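You operate a simulated robot arm through the tools that you are given. There is no shell and no other tool. Be economical: measure what you need, move in short steps, check, and stop when the job is done.

The job below is to be done with a simulated robot arm. You get a single attempt, and the scene is never put back.

Task
Stop the shaker, unclamp the stack and tip the pan into the cup.
Fine: lid and sieve go on the grey mat, the pan back on its seat.

The check looks at the end state, three seconds after you hand in, the way a careful person would. Anything else that was tipped, shoved, dropped, spilled or broken makes it a failure. Lids that push on must go on centred and level and be pressed home; caps that screw on are set level and turned clockwise until they are tight.

Robot
A 7-joint arm with a two-finger parallel gripper, fixed in place. Base frame: the origin is at the foot of the arm, x ahead of it, y to its left, z up; the work surface is at about z = 0. Lengths are in mm, angles in degrees, forces in N, time in s.
With the tool pointing down near the work surface it reaches from about 220 to 580 mm from the base axis. Its first joint turns from -66.0 to 66.0 degrees. Payload 2.5 kg.
Tool frame: the origin (TCP) lies between the finger pads and is the grasp point; the fingertips stand 23 mm ahead of it; z points along the fingers, y is the line along which they close. Largest opening 94 mm; finger width 38, thickness 10; the body of the gripper, 54 by 96 mm, starts 39 mm behind the TCP.
Orientation is told as [roll, pitch, yaw] about the base's x, y, z axes, in that order, counted from this pose: with the fingers straight down and closing along the base's y, the tool's x points along the base's -x, its y along +y and its z along -z.

Tools
- The arm moves only by the tool nudge_tool. Its argument "increments" is a list of rows, each an object (a shift or turn left out is 0, a gripper value left out holds the last) with "travel": the shift along the tool's x, y, z in units of 500 mm (1.0 is 500 mm), a list of three; "rot": the turn, a rotation vector about the tool's x, y, z in units of 120 degrees (1.0 is 120 degrees), a list of three; "hand": the opening, from 0 (shut) to 1 (fully open). In form: [{"travel": [tx, ty, tz], "rot": [rx, ry, rz], "hand": hand}, ...]. A call has 1 to 8 rows; each row is the pose to reach, as a shift and turn from the pose commanded when the call began, along the tool's axes at that moment. A call with a number of a shift or a turn outside -1 to 1 is refused whole. Rows are played at 5 a second. More than 50 mm and 8.6 degrees between two rows, or a gripper value outside its range, and nothing of the call is played. A pose out of reach is approached as far as the arm can. The call stops where the force on the tool passes 40 N (or 10 N more than at its start, if that is more) or the arm is blocked; 0.2 s more then pass. Each finger travels about 108 mm/s and halts on what it meets, pressing with about 22 N; the grip force reading is that of the motor and also rises with nothing between the fingers. The clock runs only during rows and for 0.2 s after the last one: add rows that repeat a pose to give the fingers time. The reply holds the time, the measured pose of the TCP, the force on the tool along the base axes, the opening and the grip force, in the units named above and with some noise.
- Cameras (640 x 400 px; columns grow to the right, rows downward): "scene" is fixed at [120.2, -419.5, 523.7]; the picture's right is [0.78, -0.63, 0.00], its down [-0.47, -0.58, -0.67] and it looks along [0.42, 0.52, -0.75] (base axes); focal length 214 px, centre (320, 200). "wrist" rides on the gripper at [86, 16, -74] in the tool frame; the picture's right is [-0.18, 0.98, 0.00], its down [-0.58, -0.11, -0.81] and it looks along [-0.79, -0.15, 0.59] (tool axes); focal length 243 px, centre (320, 200). There is no depth. A picture from a camera that has moved, and an enlarged one, comes with that camera's place and axes in the base frame and with its lens.
- get_image(camera): a new picture of that camera. No time passes.
- zoom(camera, box): a new picture of the part [left, top, right, bottom] of that camera's present view, enlarged. No time passes.
- close_job(): hands the job in; it is judged then, once.

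Work in short steps. Places have to be worked out from the pictures, the camera data and where the tool is seen: move nearer, look again, correct. Check each grasp and each placing, and mend what went wrong. You have 120 turns and 68 pictures in all, those below and enlarged ones among them. Open the gripper and draw the arm clear of the work before you hand the job in, unless the task says otherwise; then end with one line.

The tools are called after "Request:" as a command line: name --argument value ..., lists and objects as JSON in quotes. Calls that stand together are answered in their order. nudge_tool: Moves the arm, as the interface text tells. Its arguments: {"type":"object","properties":{"increments":{"type":"array"}},"required":["increments"]} The other tools are called the same way: get_image (camera) takes a picture; zoom (camera, box) takes an enlarged picture of a part of a camera's view; close_job () hands the job in.

At the start:

```text
time_s: 0.0
tool_pos: [293.3, -223.4, 366.1]
orientation: [0.0, -0.1, 0.0]
ft_force: [-0.4, 0.7, -0.4]
width: 93.9
grasp_force: 0.1
```

scene: 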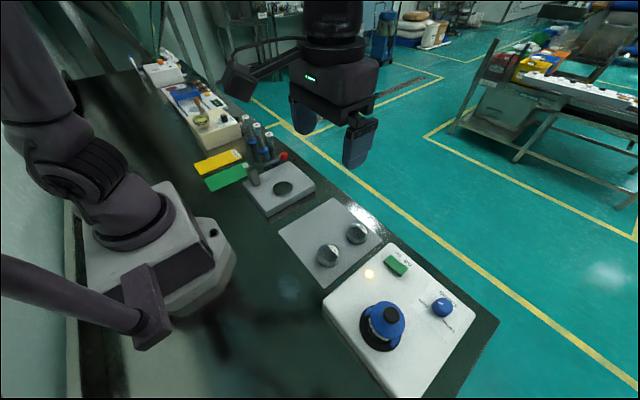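
wrist: 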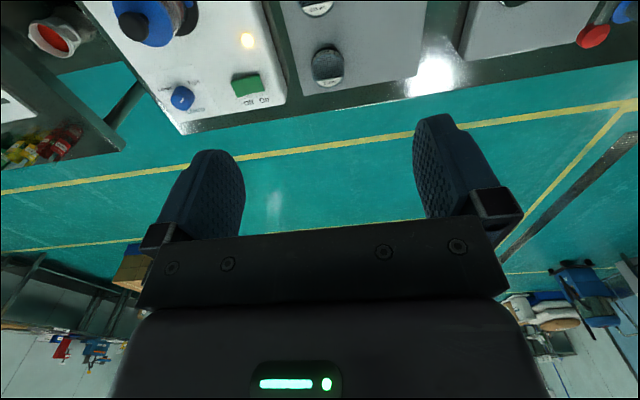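

I'll look closer at the bench parts first.

Request:
zoom --camera "scene" --box '[300, 230, 500, 390]'

Request:
zoom --camera "scene" --box '[190, 110, 390, 270]'

```text
2.50 times, centred on (400, 310) of scene
camera zoom: at [120.2, -419.5, 523.7], right [0.78, -0.63, 0.0], down [-0.47, -0.58, -0.67], along [0.42, 0.52, -0.75], focal length 536 px, centre (120, -75)
```

zoom: 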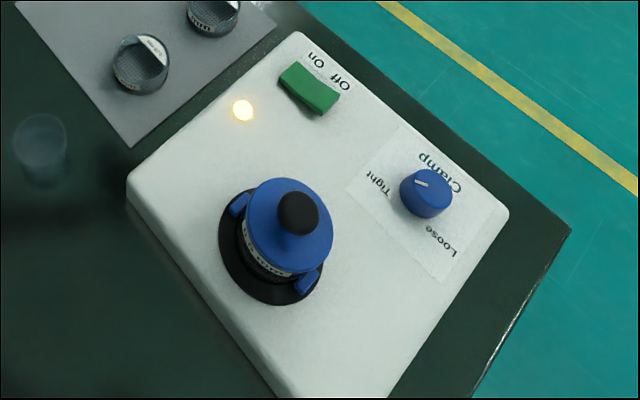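

```text
2.50 times, centred on (290, 190) of scene
camera zoom: at [120.2, -419.5, 523.7], right [0.78, -0.63, 0.0], down [-0.47, -0.58, -0.67], along [0.42, 0.52, -0.75], focal length 536 px, centre (395, 225)
```

zoom: 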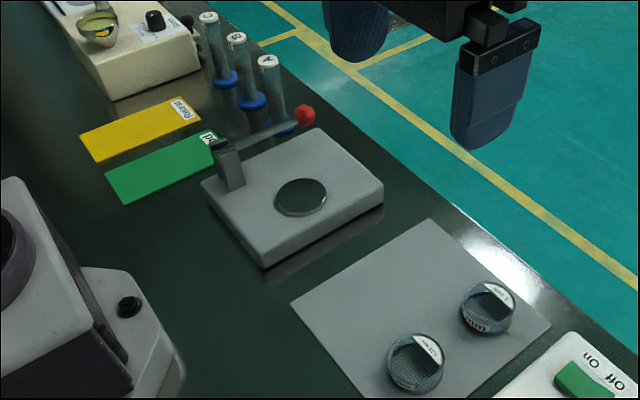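

The shaker box is around x 215–440, y −315…−535, with a clear cup near (160,−255). I'm moving to look at it with the wrist camera.

Request:
nudge_tool --increments '[{"travel": [0.029, -0.071, 0.044], "hand": 1}, {"travel": [0.058, -0.142, 0.088]}, {"travel": [0.086, -0.214, 0.132]}, {"travel": [0.086, -0.214, 0.132]}]'

Request:
get_image --camera "wrist"

Request:
get_image --camera "scene"

```text
time_s: 1.0
tool_pos: [254.1, -331.7, 298.6]
orientation: [0.0, 0.0, 0.0]
ft_force: [-0.6, 0.2, 0.0]
width: 94.0
grasp_force: 0.0
```

```text
63 pictures are left
camera wrist: at [166.6, -314.7, 373.7], right [0.18, 0.98, 0.0], down [0.58, -0.11, 0.81], along [0.79, -0.15, -0.59], focal length 243 px, centre (320, 200)
```

wrist: 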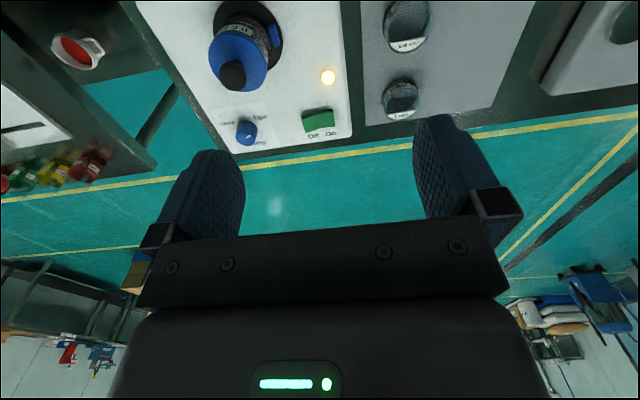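

```text
62 pictures are left
```

scene: 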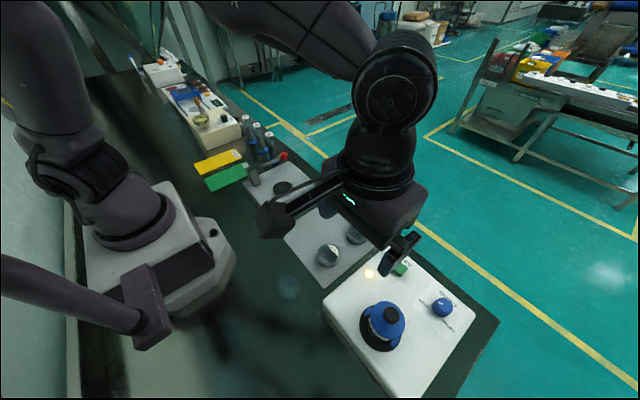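

Request:
zoom --camera "wrist" --box '[200, 90, 360, 190]'

Request:
zoom --camera "scene" --box '[380, 250, 500, 330]'

Request:
zoom --camera "wrist" --box '[180, 0, 340, 100]'

```text
4.00 times, centred on (280, 140) of wrist
camera zoom: at [166.6, -314.7, 373.7], right [0.18, 0.98, 0.0], down [0.58, -0.11, 0.81], along [0.79, -0.15, -0.59], focal length 970 px, centre (480, 440)
```

zoom: 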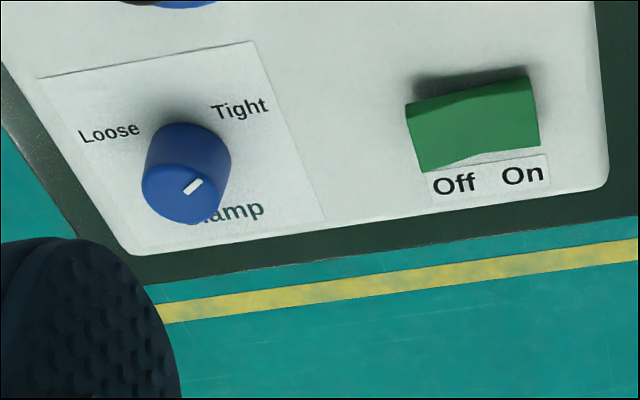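

```text
5.00 times, centred on (440, 290) of scene
camera zoom: at [120.2, -419.6, 523.7], right [0.78, -0.63, 0.0], down [-0.47, -0.58, -0.67], along [0.42, 0.52, -0.75], focal length 1072 px, centre (-280, -250)
```

zoom: 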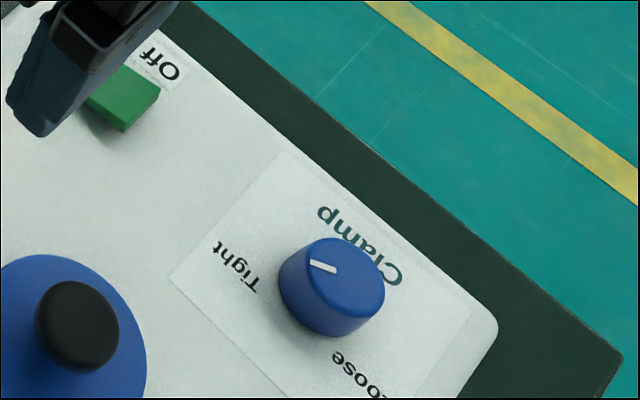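

```text
4.00 times, centred on (260, 50) of wrist
camera zoom: at [166.6, -314.7, 373.7], right [0.18, 0.98, 0.0], down [0.58, -0.11, 0.81], along [0.79, -0.15, -0.59], focal length 970 px, centre (560, 800)
```

zoom: 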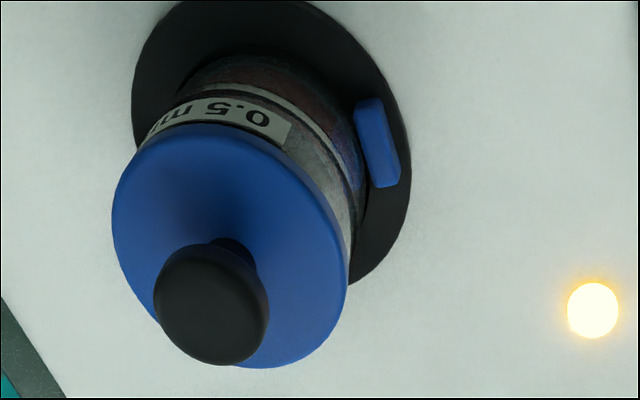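

The panel is at z≈53, the lid knob at (268,−419,137), the clamp knob at (386,−474,~65) pointing at "Tight", and the rocker at (388,−360) with its Off end towards −y. I'll close the fingers and move above the Off half.

Request:
nudge_tool --increments '[{"travel": [-0.08, -0.02, 0.0], "hand": 0}, {"travel": [-0.16, -0.05, 0.0]}, {"travel": [-0.24, -0.07, 0.05]}, {"travel": [-0.267, -0.082, 0.13]}, {"travel": [-0.267, -0.082, 0.21]}, {"travel": [-0.267, -0.082, 0.29]}, {"travel": [-0.267, -0.082, 0.34]}, {"travel": [-0.267, -0.082, 0.34]}]'

Request:
get_image --camera "wrist"

Request:
get_image --camera "scene"

```text
time_s: 2.8
tool_pos: [383.7, -370.4, 131.5]
orientation: [0.1, 0.0, 0.0]
ft_force: [0.9, 0.1, 0.3]
width: 0.1
grasp_force: 22.1
```

```text
58 pictures are left
camera wrist: at [297.6, -354.5, 205.5], right [0.18, 0.98, 0.0], down [0.58, -0.11, 0.81], along [0.79, -0.15, -0.59], focal length 243 px, centre (320, 200)
```

wrist: 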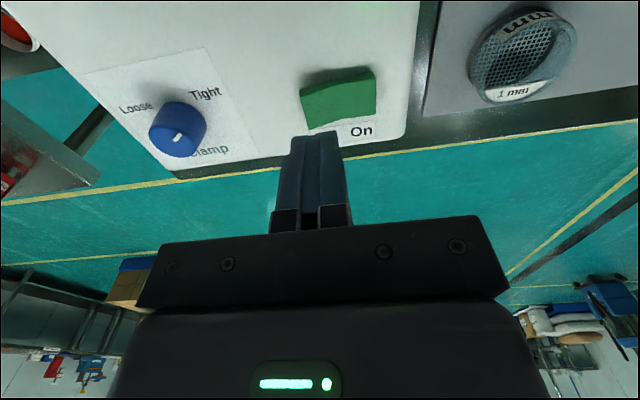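

```text
57 pictures are left
```

scene: 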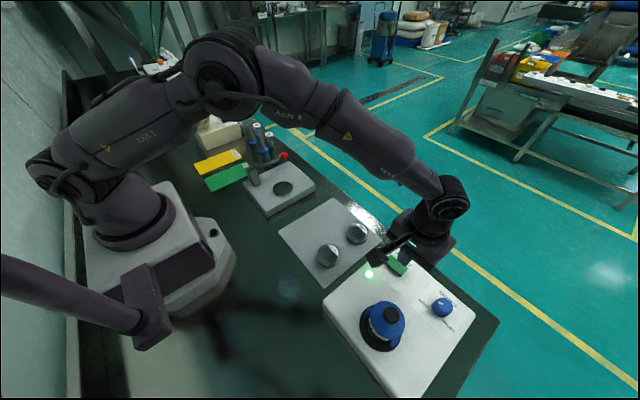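

Request:
zoom --camera "scene" --box '[340, 230, 440, 290]'

Request:
zoom --camera "wrist" --box '[260, 50, 420, 150]'

```text
6.40 times, centred on (390, 260) of scene
camera zoom: at [120.2, -419.5, 523.7], right [0.78, -0.63, 0.0], down [-0.47, -0.58, -0.67], along [0.42, 0.52, -0.75], focal length 1373 px, centre (-128, -184)
```

zoom: 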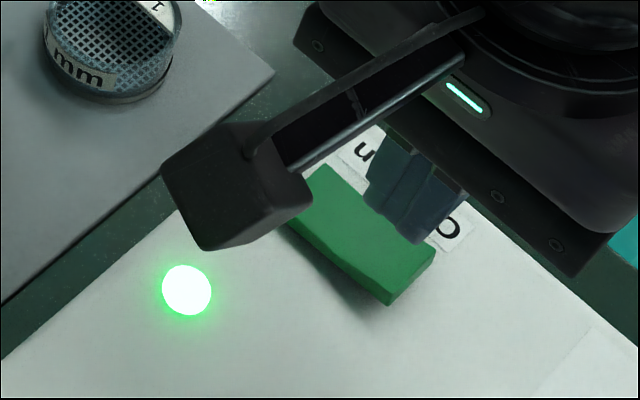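

```text
4.00 times, centred on (340, 100) of wrist
camera zoom: at [297.6, -354.5, 205.5], right [0.18, 0.98, 0.0], down [0.58, -0.11, 0.81], along [0.79, -0.15, -0.59], focal length 970 px, centre (240, 600)
```

zoom: 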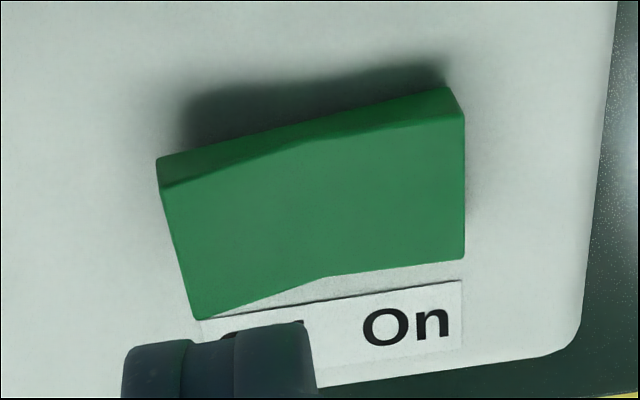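

The LED is now green and the Off side of the rocker is raised, so it is still On. I'm pressing the Off half down.

Request:
nudge_tool --increments '[{"travel": [-0.003, -0.01, 0.04]}, {"travel": [-0.003, -0.01, 0.07]}, {"travel": [-0.003, -0.01, 0.08]}, {"travel": [-0.003, -0.01, 0.088]}, {"travel": [-0.003, -0.01, 0.096]}, {"travel": [-0.003, -0.01, 0.1]}]'

```text
time_s: 4.2
tool_pos: [385.8, -376.8, 85.1]
orientation: [0.1, 0.0, 0.0]
ft_force: [-3.2, 1.4, 5.1]
width: 0.1
grasp_force: 21.9
stopped in row 6: the force on the tool passed its limit (the readings are from after the stop); the commanded pose is now the measured one
```

Contact came at a tip height of about 62 and the stop force was reached. I'll back off and check.

Request:
nudge_tool --increments '[{"travel": [0, 0, -0.04]}, {"travel": [0, 0.0, -0.12]}, {"travel": [0, 0.0, -0.14]}]'

Request:
zoom --camera "wrist" --box '[260, 20, 420, 120]'

Request:
zoom --camera "scene" --box '[320, 230, 480, 330]'

```text
time_s: 5.0
tool_pos: [385.5, -377.7, 155.7]
orientation: [0.1, 0.1, -0.1]
ft_force: [-0.7, 0.4, 0.0]
width: 0.0
grasp_force: 22.3
```

```text
4.00 times, centred on (340, 70) of wrist
camera zoom: at [298.7, -360.2, 230.4], right [0.18, 0.98, 0.0], down [0.58, -0.11, 0.81], along [0.79, -0.15, -0.59], focal length 970 px, centre (240, 720)
```

zoom: 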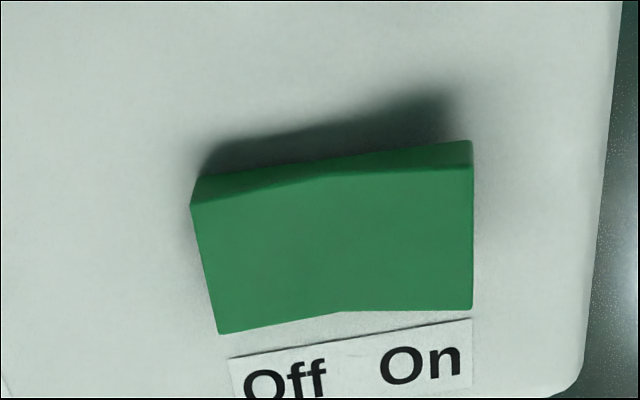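

```text
4.00 times, centred on (400, 280) of scene
camera zoom: at [120.2, -419.5, 523.7], right [0.78, -0.63, 0.0], down [-0.47, -0.58, -0.67], along [0.42, 0.52, -0.75], focal length 858 px, centre (0, -120)
```

zoom: 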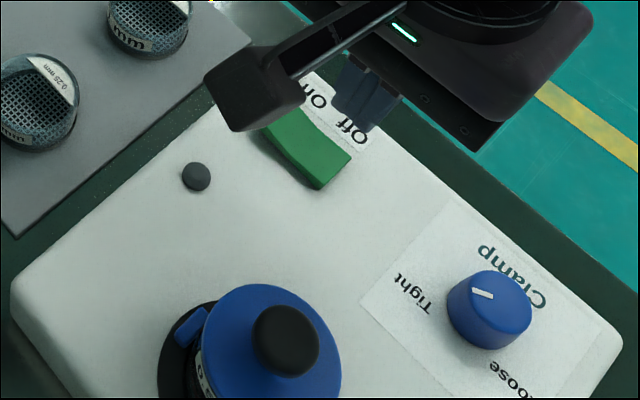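

The LED is off and the rocker is flipped, so the shaker is stopped. Next I'll go above the clamp knob at (387,−472), opening the fingers and yawing −60°.

Request:
nudge_tool --increments '[{"travel": [-0.001, -0.03, 0], "rot": [0, 0, 0.07], "hand": 0.8}, {"travel": [-0.002, -0.06, 0], "rot": [0, 0, 0.14]}, {"travel": [-0.003, -0.09, 0], "rot": [0, 0, 0.21]}, {"travel": [-0.003, -0.12, 0], "rot": [0, 0, 0.28]}, {"travel": [-0.003, -0.15, 0], "rot": [0, 0, 0.35]}, {"travel": [-0.003, -0.18, 0], "rot": [0, 0, 0.42]}, {"travel": [-0.003, -0.1886, 0], "rot": [0, 0, 0.49]}, {"travel": [-0.003, -0.1886, 0], "rot": [0, 0, 0.5]}]'

Request:
get_image --camera "scene"

```text
time_s: 6.8
tool_pos: [381.2, -463.6, 154.3]
orientation: [-0.1, 0.1, -60.1]
ft_force: [0.1, -0.6, -0.5]
width: 75.1
grasp_force: 0.1
out of reach, approached as far as the arm can: row 6, 7, 8
```

```text
52 pictures are left
```

scene: 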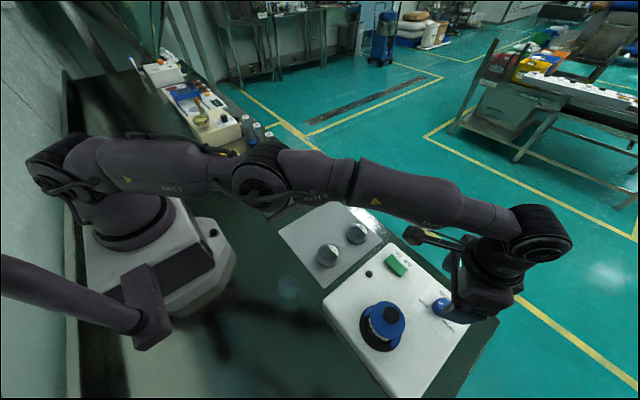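

Reach stopped at about 600 mm at this height. Going lower should extend it, so I'll descend to z≈112 first.

Request:
nudge_tool --increments '[{"travel": [0, 0, 0.04]}, {"travel": [-0.01, 0, 0.084]}, {"travel": [-0.02, 0.0017, 0.084]}, {"travel": [-0.02, 0.0017, 0.084]}]'

Request:
get_image --camera "wrist"

```text
time_s: 7.8
tool_pos: [381.1, -464.2, 110.9]
orientation: [-0.1, 0.1, -60.0]
ft_force: [0.2, -0.6, -0.6]
width: 75.4
grasp_force: 0.1
out of reach, approached as far as the arm can: row 2, 3, 4
```

```text
51 pictures are left
camera wrist: at [352.4, -381.1, 186.7], right [0.94, 0.33, 0.0], down [0.2, -0.56, 0.81], along [0.27, -0.76, -0.59], focal length 243 px, centre (320, 200)
```

wrist: 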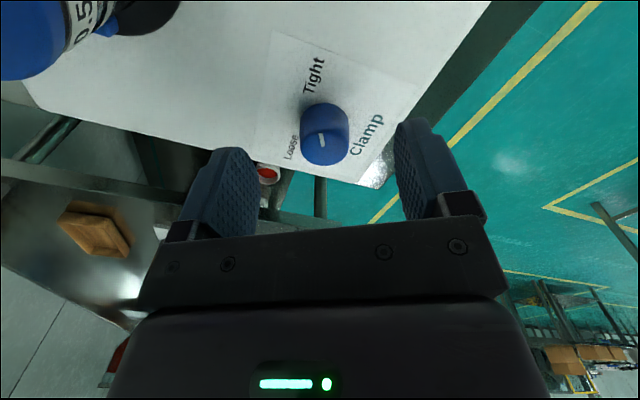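

Straight down it falls about 12 mm short, so I'll tilt the tool 6° radially outward and retry the position.

Request:
nudge_tool --increments '[{"travel": [0, 0, 0], "rot": [-0.008, -0.049, 0]}, {"travel": [-0.0194, 0.0014, 0], "rot": [-0.008, -0.049, 0]}, {"travel": [-0.0194, 0.0014, 0], "rot": [-0.008, -0.049, 0]}]'

```text
time_s: 8.6
tool_pos: [387.2, -472.6, 112.6]
orientation: [0.9, -5.8, -60.1]
ft_force: [-0.4, 0.2, -0.2]
width: 75.2
grasp_force: 0.0
```

Reached. Now I'll yaw a further −60° about the tool axis, which keeps the camera away from the stack.

Request:
nudge_tool --increments '[{"rot": [0, 0, 0.07]}, {"rot": [0, 0, 0.14]}, {"rot": [0, 0, 0.21]}, {"rot": [0, 0, 0.28]}, {"rot": [0, 0, 0.35]}, {"rot": [0, 0, 0.42]}, {"rot": [0, 0, 0.49]}, {"rot": [0, 0, 0.5]}]'

Request:
get_image --camera "wrist"

```text
time_s: 10.4
tool_pos: [387.1, -473.4, 112.1]
orientation: [5.5, -2.2, -120.1]
ft_force: [-0.3, 1.0, 0.9]
width: 75.3
grasp_force: 0.0
```

```text
50 pictures are left
camera wrist: at [439.3, -399.9, 184.9], right [0.75, -0.65, 0.1], down [-0.44, -0.38, 0.81], along [-0.49, -0.66, -0.57], focal length 243 px, centre (320, 200)
```

wrist: 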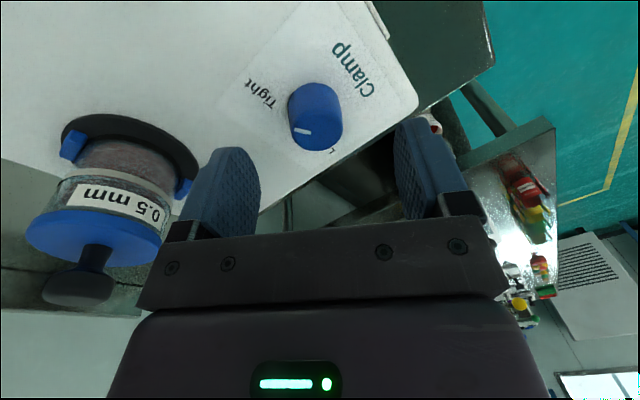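

The knob sits between the fingers. I'm descending to TCP z≈80 and closing on it.

Request:
nudge_tool --increments '[{"travel": [0, -0.002, 0.03]}, {"travel": [0, -0.004, 0.065]}, {"travel": [0, -0.004, 0.065]}, {"travel": [0, -0.004, 0.065], "hand": 0.3}, {"travel": [0, -0.004, 0.065], "hand": 0.3}, {"travel": [0, -0.004, 0.065], "hand": 0.3}]'

```text
time_s: 11.8
tool_pos: [386.1, -473.9, 79.9]
orientation: [5.2, -2.1, -120.1]
ft_force: [-10.3, 8.0, 5.0]
width: 31.4
grasp_force: 44.6
```

Gripped at 31 mm. I'm turning it counter-clockwise (towards Loose) by 60°.

Request:
nudge_tool --increments '[{"rot": [0, 0, -0.07]}, {"rot": [0, 0, -0.14]}, {"rot": [0, 0, -0.21]}, {"rot": [0, 0, -0.28]}, {"rot": [0, 0, -0.35]}, {"rot": [0, 0, -0.42]}, {"rot": [0, 0, -0.49]}, {"rot": [0, 0, -0.5]}]'

Request:
get_image --camera "wrist"

```text
time_s: 13.6
tool_pos: [387.1, -474.8, 79.3]
orientation: [0.8, -5.7, -59.9]
ft_force: [-10.1, 5.8, 0.1]
width: 30.9
grasp_force: 44.6
```

```text
49 pictures are left
camera wrist: at [353.4, -385.5, 145.4], right [0.94, 0.34, 0.03], down [0.15, -0.49, 0.86], along [0.3, -0.8, -0.51], focal length 243 px, centre (320, 200)
```

wrist: 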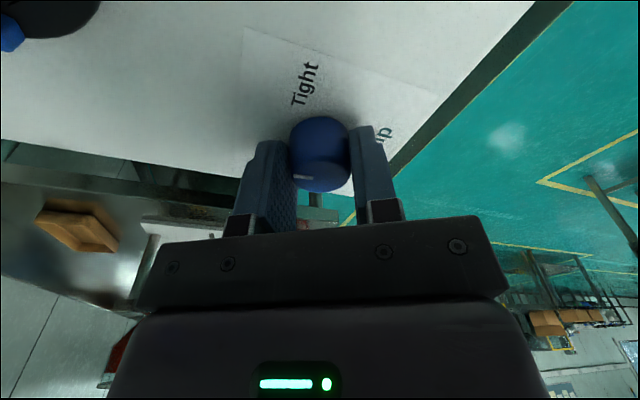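

The knob turned with the gripper. I'll release, lift, rotate back −60° and regrip for the second half.

Request:
nudge_tool --increments '[{"hand": 0.8}, {"hand": 0.8}, {"hand": 0.8}, {"travel": [0, 0, -0.03]}, {"travel": [0, 0, -0.06]}]'

Request:
nudge_tool --increments '[{"rot": [0, 0, 0.07]}, {"rot": [0, 0, 0.14]}, {"rot": [0, 0, 0.21]}, {"rot": [0, 0, 0.28]}, {"rot": [0, 0, 0.35]}, {"rot": [0, 0, 0.42]}, {"rot": [0, 0, 0.49]}, {"rot": [0, 0, 0.5]}]'

Request:
get_image --camera "wrist"

```text
time_s: 14.8
tool_pos: [384.4, -471.9, 110.1]
orientation: [0.9, -5.7, -60.1]
ft_force: [-0.3, -0.6, 0.0]
width: 75.3
grasp_force: 0.0
```

```text
time_s: 16.6
tool_pos: [384.8, -471.6, 109.9]
orientation: [5.5, -2.1, -120.2]
ft_force: [0.6, 0.3, 0.1]
width: 75.0
grasp_force: 0.1
```

```text
48 pictures are left
camera wrist: at [437.9, -398.8, 181.9], right [0.75, -0.65, 0.1], down [-0.44, -0.38, 0.81], along [-0.49, -0.66, -0.57], focal length 243 px, centre (320, 200)
```

wrist: 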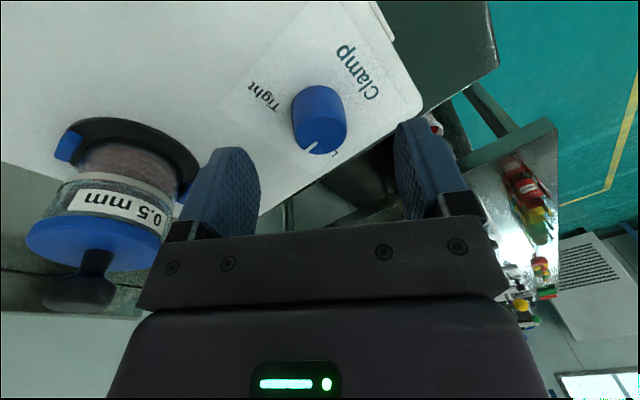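

The pointer is about midway. Regripping for the second stroke.

Request:
nudge_tool --increments '[{"travel": [0, 0, 0.03]}, {"travel": [0, 0, 0.06]}, {"travel": [0, 0, 0.06]}, {"travel": [0, 0, 0.06], "hand": 0.3}, {"travel": [0, 0, 0.06], "hand": 0.3}, {"travel": [0, 0, 0.06], "hand": 0.3}]'

Request:
nudge_tool --increments '[{"rot": [0, 0, -0.07]}, {"rot": [0, 0, -0.14]}, {"rot": [0, 0, -0.21]}, {"rot": [0, 0, -0.28]}, {"rot": [0, 0, -0.35]}, {"rot": [0, 0, -0.42]}, {"rot": [0, 0, -0.49]}, {"rot": [0, 0, -0.51]}]'

```text
time_s: 18.0
tool_pos: [386.9, -474.2, 80.8]
orientation: [5.3, -2.1, -120.2]
ft_force: [-2.4, 2.5, 2.7]
width: 31.2
grasp_force: 45.2
```

```text
time_s: 19.8
tool_pos: [387.5, -475.1, 80.4]
orientation: [0.6, -5.9, -58.8]
ft_force: [-0.7, 0.6, -1.6]
width: 30.4
grasp_force: 44.5
```

Turned without an end-stop force. I'll release, lift and look.

Request:
nudge_tool --increments '[{"hand": 0.8}, {"hand": 0.8}, {"hand": 0.8}, {"travel": [0, 0, -0.05]}, {"travel": [0, 0, -0.1]}, {"travel": [0.05, 0, -0.18]}, {"travel": [0.1, 0, -0.26]}]'

Request:
zoom --camera "wrist" --box '[240, 40, 400, 140]'

Request:
get_image --camera "wrist"

Request:
zoom --camera "scene" --box '[330, 270, 490, 370]'

```text
time_s: 21.4
tool_pos: [351.8, -421.6, 204.1]
orientation: [0.8, -5.7, -58.8]
ft_force: [-0.1, -0.1, 0.3]
width: 75.4
grasp_force: 0.0
```

```text
4.00 times, centred on (320, 90) of wrist
camera zoom: at [317.4, -333.7, 269.5], right [0.94, 0.35, 0.03], down [0.15, -0.49, 0.86], along [0.32, -0.8, -0.51], focal length 970 px, centre (320, 640)
```

zoom: 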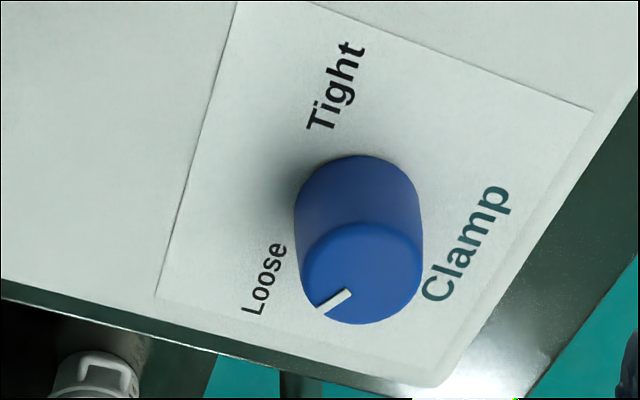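

```text
46 pictures are left
camera wrist: at [317.4, -333.7, 269.5], right [0.94, 0.35, 0.03], down [0.15, -0.49, 0.86], along [0.32, -0.8, -0.51], focal length 243 px, centre (320, 200)
```

wrist: 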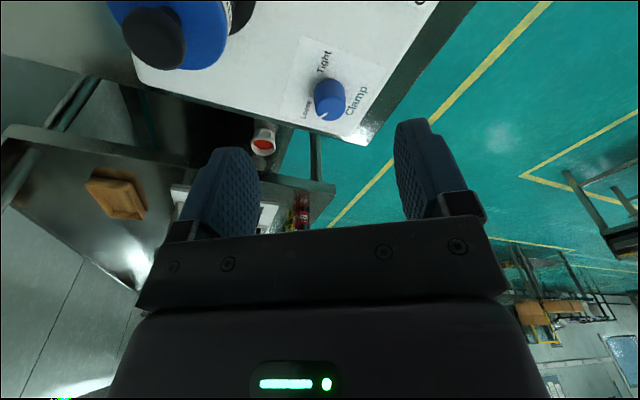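

```text
4.00 times, centred on (410, 320) of scene
camera zoom: at [120.2, -419.6, 523.7], right [0.78, -0.63, 0.0], down [-0.47, -0.58, -0.67], along [0.42, 0.52, -0.75], focal length 858 px, centre (-40, -280)
```

zoom: 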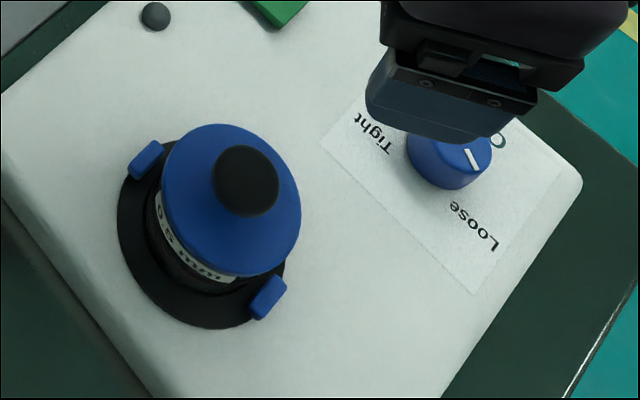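

The pointer now sits on Loose and the two clamp tabs have moved outward. Next I'll straighten the tool and go above the lid knob at (267.5,−419).

Request:
nudge_tool --increments '[{"travel": [0.046, -0.071, -0.005], "rot": [0.004, 0.025, 0]}, {"travel": [0.092, -0.142, -0.0105], "rot": [0.008, 0.049, 0]}, {"travel": [0.092, -0.142, -0.0105], "rot": [0.008, 0.049, 0]}]'

Request:
get_image --camera "wrist"

Request:
zoom --camera "scene" --box '[260, 220, 460, 345]'

```text
time_s: 22.2
tool_pos: [268.6, -420.8, 204.1]
orientation: [-0.2, 0.2, -58.9]
ft_force: [0.2, 0.7, -0.2]
width: 75.1
grasp_force: 0.1
```

```text
44 pictures are left
camera wrist: at [237.8, -337.0, 278.7], right [0.94, 0.35, 0.0], down [0.21, -0.55, 0.81], along [0.28, -0.76, -0.59], focal length 243 px, centre (320, 200)
```

wrist: 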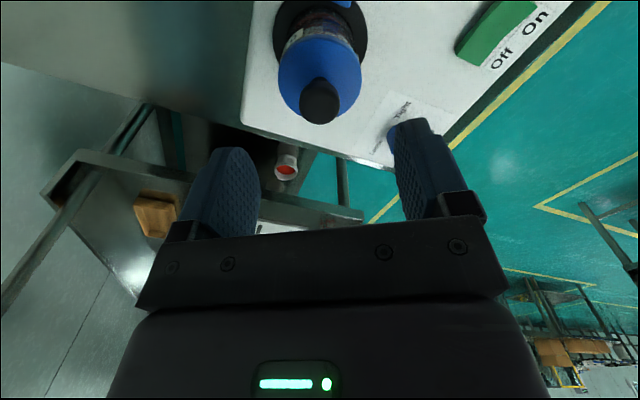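

```text
3.20 times, centred on (360, 282) of scene
camera zoom: at [120.2, -419.5, 523.7], right [0.78, -0.63, 0.0], down [-0.47, -0.58, -0.67], along [0.42, 0.52, -0.75], focal length 686 px, centre (192, -64)
```

zoom: 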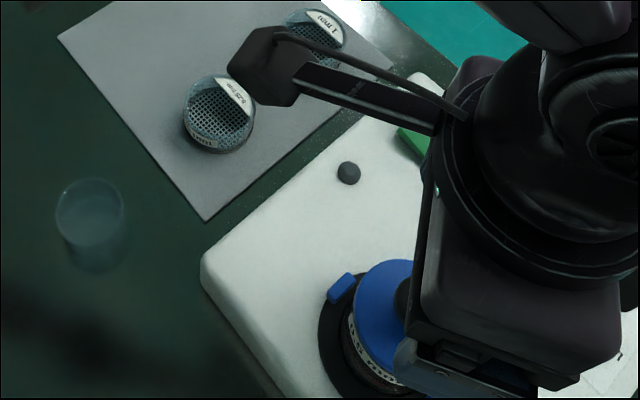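

The knob is centred under the tool. I'm descending to TCP z≈148 and gripping it.

Request:
nudge_tool --increments '[{"travel": [0, 0, 0.06]}, {"travel": [0, 0, 0.112]}, {"travel": [0, 0, 0.112]}, {"travel": [0, 0, 0.112], "hand": 0.1}, {"travel": [0, 0, 0.112], "hand": 0.1}, {"travel": [0, 0, 0.112], "hand": 0.1}, {"travel": [0, 0, 0.112], "hand": 0.1}]'

Request:
get_image --camera "wrist"

```text
time_s: 23.8
tool_pos: [268.2, -419.9, 147.5]
orientation: [-0.2, 0.1, -58.8]
ft_force: [-0.4, -0.4, -1.2]
width: 24.6
grasp_force: 22.5
```

```text
42 pictures are left
camera wrist: at [237.1, -337.4, 222.9], right [0.94, 0.35, 0.0], down [0.21, -0.55, 0.81], along [0.28, -0.76, -0.59], focal length 243 px, centre (320, 200)
```

wrist: 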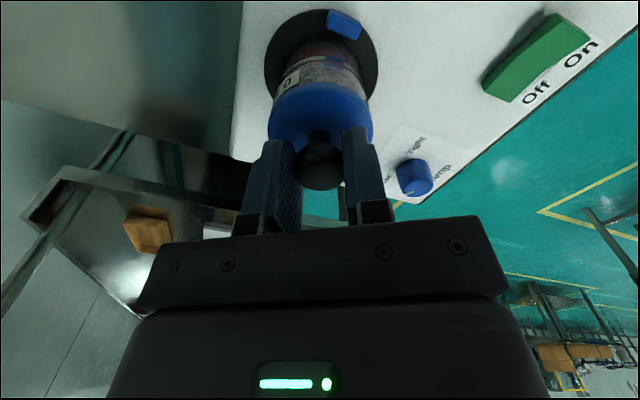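

The knob is gripped at 24.6 mm. I'll lift slowly and watch whether only the lid rises.

Request:
nudge_tool --increments '[{"travel": [0, 0, -0.01]}, {"travel": [0, 0, -0.02]}, {"travel": [0, 0, -0.03]}, {"travel": [0, 0, -0.045]}, {"travel": [0, 0, -0.06]}]'

Request:
get_image --camera "wrist"

```text
time_s: 25.0
tool_pos: [268.7, -419.5, 177.2]
orientation: [-0.2, 0.0, -58.8]
ft_force: [0.1, -0.4, -0.9]
width: 24.5
grasp_force: 22.1
```

```text
41 pictures are left
camera wrist: at [237.9, -336.9, 252.2], right [0.94, 0.35, 0.0], down [0.21, -0.55, 0.81], along [0.28, -0.76, -0.59], focal length 243 px, centre (320, 200)
```

wrist: 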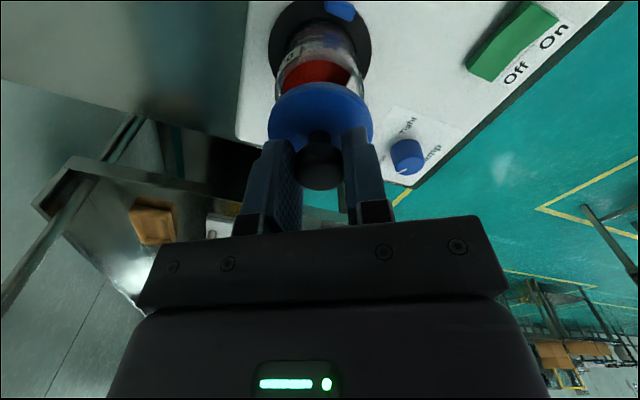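

Only the lid came off, with red residue visible in the sieve. I'll raise it and carry it over the free side of the mat at (310,−125).

Request:
nudge_tool --increments '[{"travel": [0, 0, -0.09]}, {"travel": [0.066, 0.054, -0.106]}, {"travel": [0.132, 0.107, -0.106]}, {"travel": [0.197, 0.161, -0.106]}, {"travel": [0.263, 0.214, -0.106]}, {"travel": [0.329, 0.268, -0.106]}, {"travel": [0.395, 0.322, -0.106]}, {"travel": [0.46, 0.375, -0.106]}]'

Request:
nudge_tool --increments '[{"travel": [0, 0, 0.09]}, {"travel": [0, 0, 0.18]}, {"travel": [0, 0, 0.24]}, {"travel": [0, 0, 0.24]}]'

Request:
get_image --camera "scene"

Request:
get_image --camera "wrist"

```text
time_s: 26.8
tool_pos: [310.1, -123.9, 228.6]
orientation: [-0.2, 0.0, -58.9]
ft_force: [-0.4, -0.3, -0.1]
width: 24.3
grasp_force: 22.5
```

```text
time_s: 27.8
tool_pos: [309.9, -126.0, 109.6]
orientation: [-0.2, 0.0, -58.8]
ft_force: [0.0, 0.1, -0.3]
width: 24.5
grasp_force: 21.8
```

```text
40 pictures are left
```

scene: 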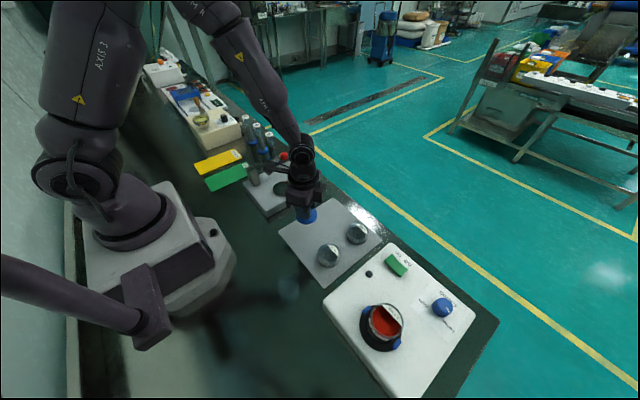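

```text
39 pictures are left
camera wrist: at [279.5, -42.9, 184.2], right [0.94, 0.35, 0.0], down [0.21, -0.55, 0.81], along [0.28, -0.76, -0.59], focal length 243 px, centre (320, 200)
```

wrist: 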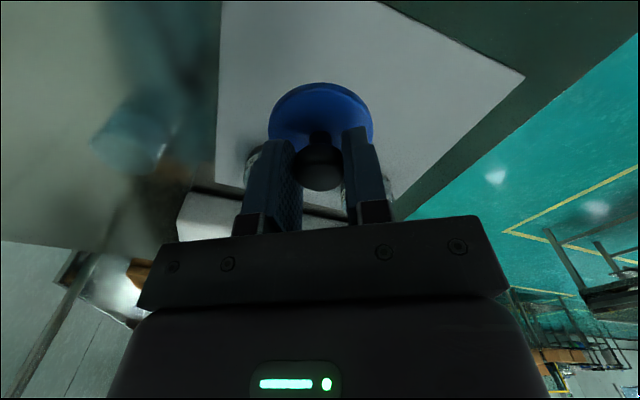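

The lid is over free mat. I'm lowering it until contact.

Request:
nudge_tool --increments '[{"travel": [0, 0, 0.06]}, {"travel": [0, 0, 0.11]}, {"travel": [0, 0, 0.12]}, {"travel": [0, 0, 0.126]}, {"travel": [0, 0, 0.132]}, {"travel": [0, 0, 0.138]}]'

```text
time_s: 29.2
tool_pos: [308.3, -125.2, 41.8]
orientation: [-0.1, 0.1, -58.7]
ft_force: [-4.1, 2.0, 18.7]
width: 24.4
grasp_force: 22.3
```

Contact at TCP z≈42, so I'm releasing and rising.

Request:
nudge_tool --increments '[{"travel": [0, 0, -0.003]}, {"travel": [0, 0, -0.003], "hand": 0.6}, {"travel": [0, 0, -0.003], "hand": 0.6}, {"travel": [0, 0, -0.003], "hand": 0.6}, {"travel": [0, 0, -0.08]}, {"travel": [0, 0, -0.16]}, {"travel": [0, 0, -0.24]}, {"travel": [0, 0, -0.32]}]'

Request:
get_image --camera "wrist"

Request:
zoom --camera "scene" --box '[320, 260, 480, 360]'

```text
time_s: 31.0
tool_pos: [309.6, -125.8, 201.8]
orientation: [-0.3, 0.1, -58.7]
ft_force: [0.0, 0.4, 0.0]
width: 56.4
grasp_force: 0.0
```

```text
38 pictures are left
camera wrist: at [279.3, -42.6, 276.9], right [0.94, 0.35, 0.0], down [0.21, -0.55, 0.81], along [0.28, -0.76, -0.59], focal length 243 px, centre (320, 200)
```

wrist: 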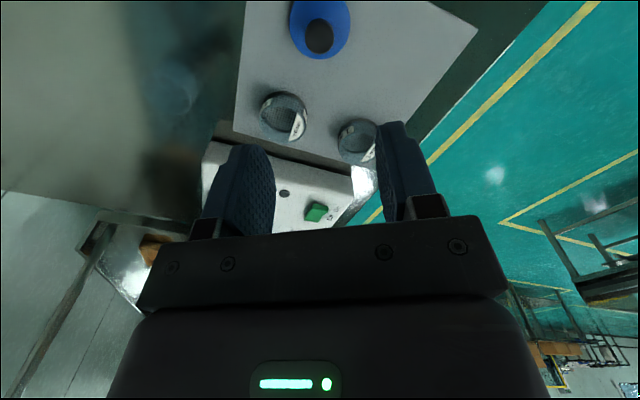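

```text
4.00 times, centred on (400, 310) of scene
camera zoom: at [120.2, -419.5, 523.7], right [0.78, -0.63, 0.0], down [-0.47, -0.58, -0.67], along [0.42, 0.52, -0.75], focal length 858 px, centre (0, -240)
```

zoom: 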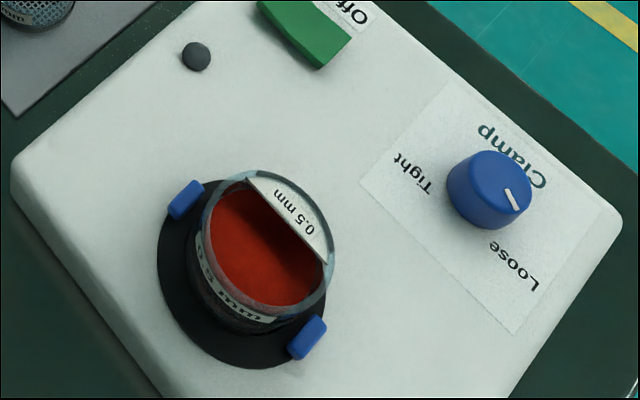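

The lid is flat on the mat. The sieve, with red coarse residue, is 58 mm wide at (267,−419). I'll return above it with the gripper wide open and stop short for a side view.

Request:
nudge_tool --increments '[{"travel": [-0.065, -0.054, -0.02], "hand": 0.95}, {"travel": [-0.131, -0.108, -0.02]}, {"travel": [-0.196, -0.162, -0.02]}, {"travel": [-0.262, -0.215, -0.02]}, {"travel": [-0.327, -0.269, -0.02]}, {"travel": [-0.393, -0.323, -0.02]}, {"travel": [-0.458, -0.377, -0.02]}, {"travel": [-0.458, -0.377, 0.06]}]'

Request:
get_image --camera "wrist"

```text
time_s: 32.8
tool_pos: [264.4, -417.8, 171.4]
orientation: [-0.1, -0.1, -58.7]
ft_force: [1.0, 0.7, 0.2]
width: 89.4
grasp_force: 0.0
```

```text
36 pictures are left
camera wrist: at [233.5, -335.2, 246.9], right [0.94, 0.35, 0.0], down [0.21, -0.55, 0.81], along [0.28, -0.76, -0.59], focal length 243 px, centre (320, 200)
```

wrist: 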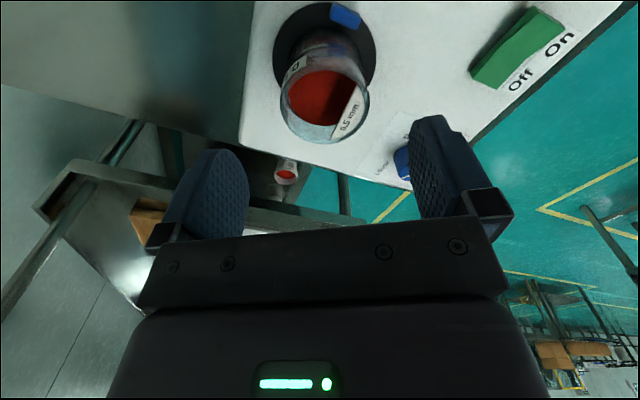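

Request:
zoom --camera "wrist" --box '[260, 0, 388, 80]'

```text
5.00 times, centred on (324, 40) of wrist
camera zoom: at [233.5, -335.2, 246.9], right [0.94, 0.35, 0.0], down [0.21, -0.55, 0.81], along [0.28, -0.76, -0.59], focal length 1213 px, centre (300, 1000)
```

zoom: 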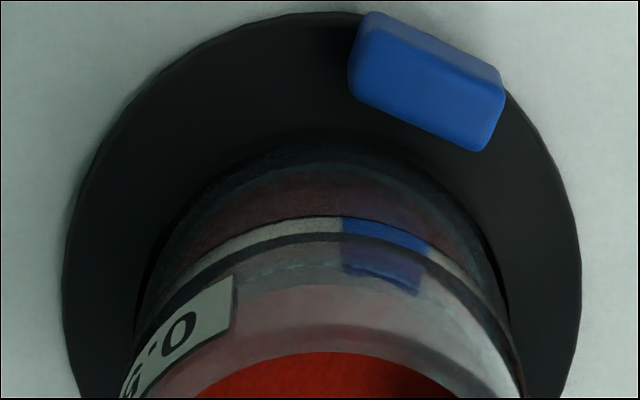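

The pan spans about z 58–88 and the sieve about z 89–107. I'll grip the sieve with the fingertips at z≈91 (TCP 114).

Request:
nudge_tool --increments '[{"travel": [-0.005, 0.004, 0.05]}, {"travel": [-0.005, 0.004, 0.1]}, {"travel": [-0.005, 0.004, 0.114]}, {"travel": [-0.005, 0.004, 0.114], "hand": 0.52}, {"travel": [-0.005, 0.004, 0.114], "hand": 0.52}, {"travel": [-0.005, 0.004, 0.114], "hand": 0.52}]'

Request:
get_image --camera "wrist"

```text
time_s: 34.2
tool_pos: [268.1, -418.7, 114.5]
orientation: [-0.3, 0.2, -58.9]
ft_force: [-0.8, -0.5, 0.7]
width: 53.5
grasp_force: 22.0
```

```text
34 pictures are left
camera wrist: at [238.7, -336.5, 189.7], right [0.94, 0.35, 0.0], down [0.21, -0.55, 0.81], along [0.28, -0.76, -0.59], focal length 243 px, centre (320, 200)
```

wrist: 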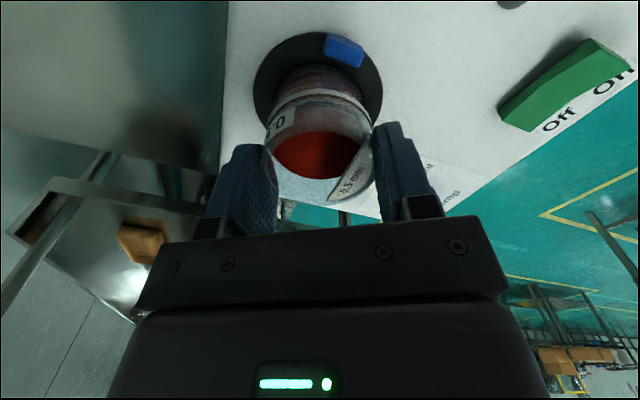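

Gripped at 53.5 mm. I'm lifting gently and checking that the pan stays.

Request:
nudge_tool --increments '[{"travel": [0, 0, -0.006]}, {"travel": [0, 0, -0.014]}, {"travel": [0, 0, -0.024]}, {"travel": [0, 0, -0.04]}, {"travel": [0, 0, -0.06]}, {"travel": [0, 0, -0.08]}]'

Request:
get_image --camera "wrist"

Request:
zoom --camera "scene" --box '[320, 260, 480, 360]'

```text
time_s: 35.6
tool_pos: [269.2, -419.8, 154.2]
orientation: [-0.1, 0.2, -58.9]
ft_force: [0.2, -0.2, -0.9]
width: 53.4
grasp_force: 22.3
```

```text
33 pictures are left
camera wrist: at [239.2, -336.5, 229.0], right [0.94, 0.35, 0.0], down [0.21, -0.55, 0.81], along [0.28, -0.75, -0.59], focal length 243 px, centre (320, 200)
```

wrist: 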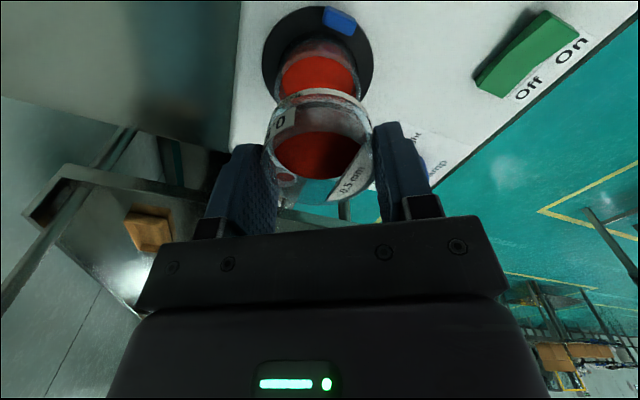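

```text
4.00 times, centred on (400, 310) of scene
camera zoom: at [120.2, -419.5, 523.7], right [0.78, -0.63, 0.0], down [-0.47, -0.58, -0.67], along [0.42, 0.52, -0.75], focal length 858 px, centre (0, -240)
```

zoom: 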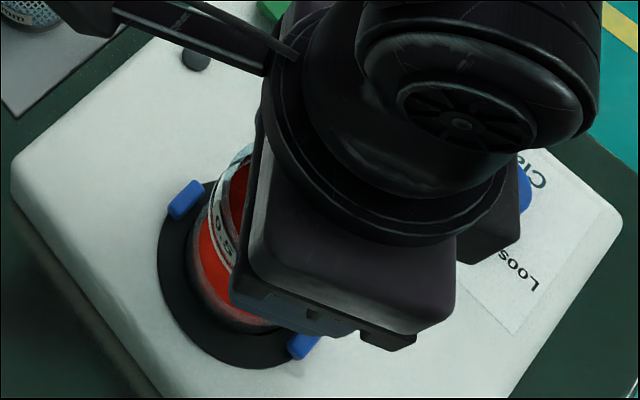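

The pan stayed, full of red fines, and only the sieve came up. I'll carry it level to (400,−150) on the mat.

Request:
nudge_tool --increments '[{"travel": [0.015, 0.024, -0.03]}, {"travel": [0.05, 0.078, -0.05]}, {"travel": [0.1, 0.155, -0.05]}, {"travel": [0.15, 0.232, -0.05]}, {"travel": [0.2, 0.309, -0.05]}, {"travel": [0.25, 0.386, -0.05]}, {"travel": [0.295, 0.456, -0.05]}, {"travel": [0.326, 0.503, -0.05]}]'

Request:
nudge_tool --increments '[{"travel": [0, 0, 0.03]}, {"travel": [0, 0, 0.09]}, {"travel": [0, 0, 0.15]}, {"travel": [0, 0, 0.2]}, {"travel": [0, 0, 0.23]}, {"travel": [0, 0, 0.24]}]'

Request:
get_image --camera "wrist"

Request:
zoom --camera "scene" --box '[260, 170, 420, 270]'

```text
time_s: 37.4
tool_pos: [401.3, -148.7, 177.6]
orientation: [-0.3, 0.0, -58.9]
ft_force: [0.8, -0.2, -0.1]
width: 53.2
grasp_force: 21.9
```

```text
time_s: 38.8
tool_pos: [401.0, -149.3, 59.8]
orientation: [-0.1, 0.0, -58.8]
ft_force: [0.0, -0.1, -0.9]
width: 53.4
grasp_force: 22.3
```

```text
31 pictures are left
camera wrist: at [369.9, -66.7, 134.5], right [0.94, 0.35, 0.0], down [0.21, -0.55, 0.81], along [0.28, -0.76, -0.59], focal length 243 px, centre (320, 200)
```

wrist: 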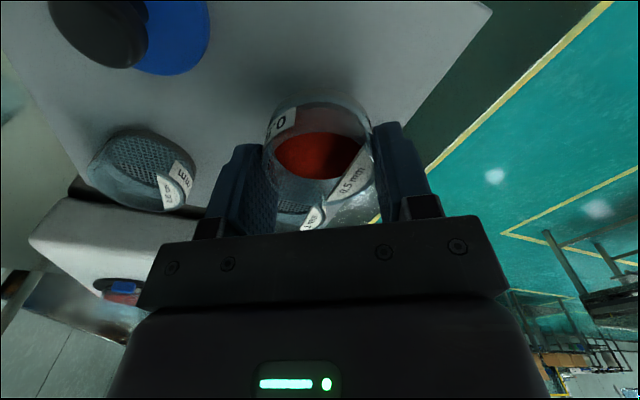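

```text
4.00 times, centred on (340, 220) of scene
camera zoom: at [120.2, -419.5, 523.7], right [0.78, -0.63, 0.0], down [-0.47, -0.58, -0.67], along [0.42, 0.52, -0.75], focal length 858 px, centre (240, 120)
```

zoom: 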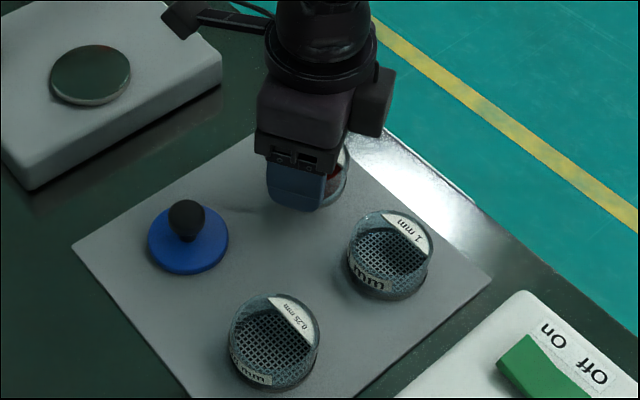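

The spot is clear. Lowering slowly to contact.

Request:
nudge_tool --increments '[{"travel": [0, 0, 0.02]}, {"travel": [0, 0, 0.035]}, {"travel": [0, 0, 0.043]}, {"travel": [0, 0, 0.05]}, {"travel": [0, 0, 0.055]}]'

```text
time_s: 39.8
tool_pos: [401.0, -150.6, 38.5]
orientation: [-0.1, 0.0, -58.9]
ft_force: [-1.9, 1.2, 5.0]
width: 53.6
grasp_force: 22.0
stopped in row 5: the force on the tool passed its limit (the readings are from after the stop); the commanded pose is now the measured one
```

Contact at TCP 38.5, so it is seated on the mat. I'll release with a small opening and rise straight up.

Request:
nudge_tool --increments '[{"hand": 0.7}, {"hand": 0.7}, {"hand": 0.7}, {"travel": [0, 0, -0.04]}, {"travel": [0, 0, -0.12]}, {"travel": [0, 0, -0.22]}, {"travel": [0, 0, -0.32]}]'

Request:
get_image --camera "wrist"

Request:
zoom --camera "scene" --box '[240, 230, 440, 355]'

```text
time_s: 41.4
tool_pos: [400.5, -150.5, 196.4]
orientation: [-0.1, 0.1, -58.8]
ft_force: [-0.3, -0.1, -0.3]
width: 65.8
grasp_force: 0.2
```

```text
29 pictures are left
camera wrist: at [371.0, -67.8, 271.1], right [0.94, 0.35, 0.0], down [0.21, -0.55, 0.81], along [0.28, -0.75, -0.59], focal length 243 px, centre (320, 200)
```

wrist: 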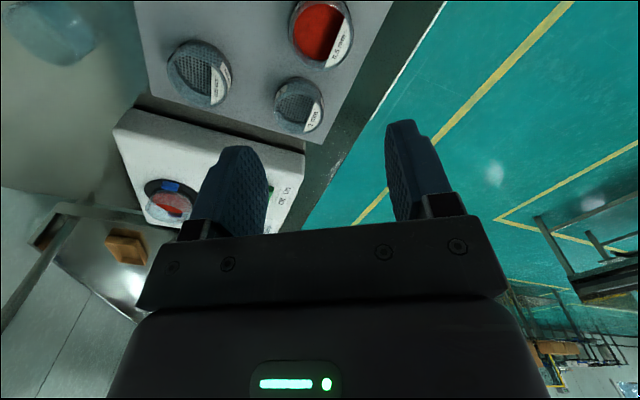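

```text
3.20 times, centred on (340, 292) of scene
camera zoom: at [120.2, -419.5, 523.7], right [0.78, -0.63, 0.0], down [-0.47, -0.58, -0.67], along [0.42, 0.52, -0.75], focal length 686 px, centre (256, -96)
```

zoom: 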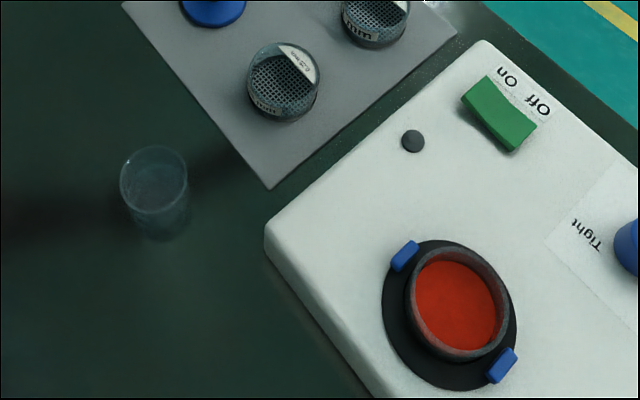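

The sieve stands fine on the mat. The pan is 57 mm wide at (266,−420), rim z≈88, and the cup is near (166,−253), about 43 mm across with its rim at z≈80. I plan to grip the pan with a strongly tilted tool pointing roughly −y, camera on top, and tip it by rolling. First I'll yaw round at a safe height.

Request:
nudge_tool --increments '[{"travel": [0, 0, -0.07], "rot": [0, 0, -0.07], "hand": 0.95}, {"travel": [-0.02, -0.05, -0.13], "rot": [0, 0, -0.14]}, {"travel": [-0.044, -0.11, -0.13], "rot": [0, 0, -0.21]}, {"travel": [-0.069, -0.17, -0.13], "rot": [0, 0, -0.28]}, {"travel": [-0.093, -0.23, -0.13], "rot": [0, 0, -0.35]}, {"travel": [-0.118, -0.29, -0.13], "rot": [0, 0, -0.42]}, {"travel": [-0.142, -0.344, -0.13], "rot": [0, 0, -0.49]}, {"travel": [-0.142, -0.344, -0.13], "rot": [0, 0, -0.5]}]'

Request:
nudge_tool --increments '[{"rot": [0, 0, -0.07]}, {"rot": [0, 0, -0.14]}, {"rot": [0, 0, -0.21]}, {"rot": [0, 0, -0.28]}, {"rot": [0, 0, -0.35]}, {"rot": [0, 0, -0.42]}, {"rot": [0, 0, -0.49]}, {"rot": [0, 0, -0.56]}]'

```text
time_s: 43.2
tool_pos: [291.3, -300.3, 262.6]
orientation: [0.0, 0.2, 1.3]
ft_force: [-0.5, -0.7, 0.2]
width: 89.3
grasp_force: 0.0
```

```text
time_s: 45.0
tool_pos: [291.9, -300.0, 261.8]
orientation: [0.2, 0.0, 68.7]
ft_force: [0.4, -0.2, 1.0]
width: 89.2
grasp_force: 0.1
```

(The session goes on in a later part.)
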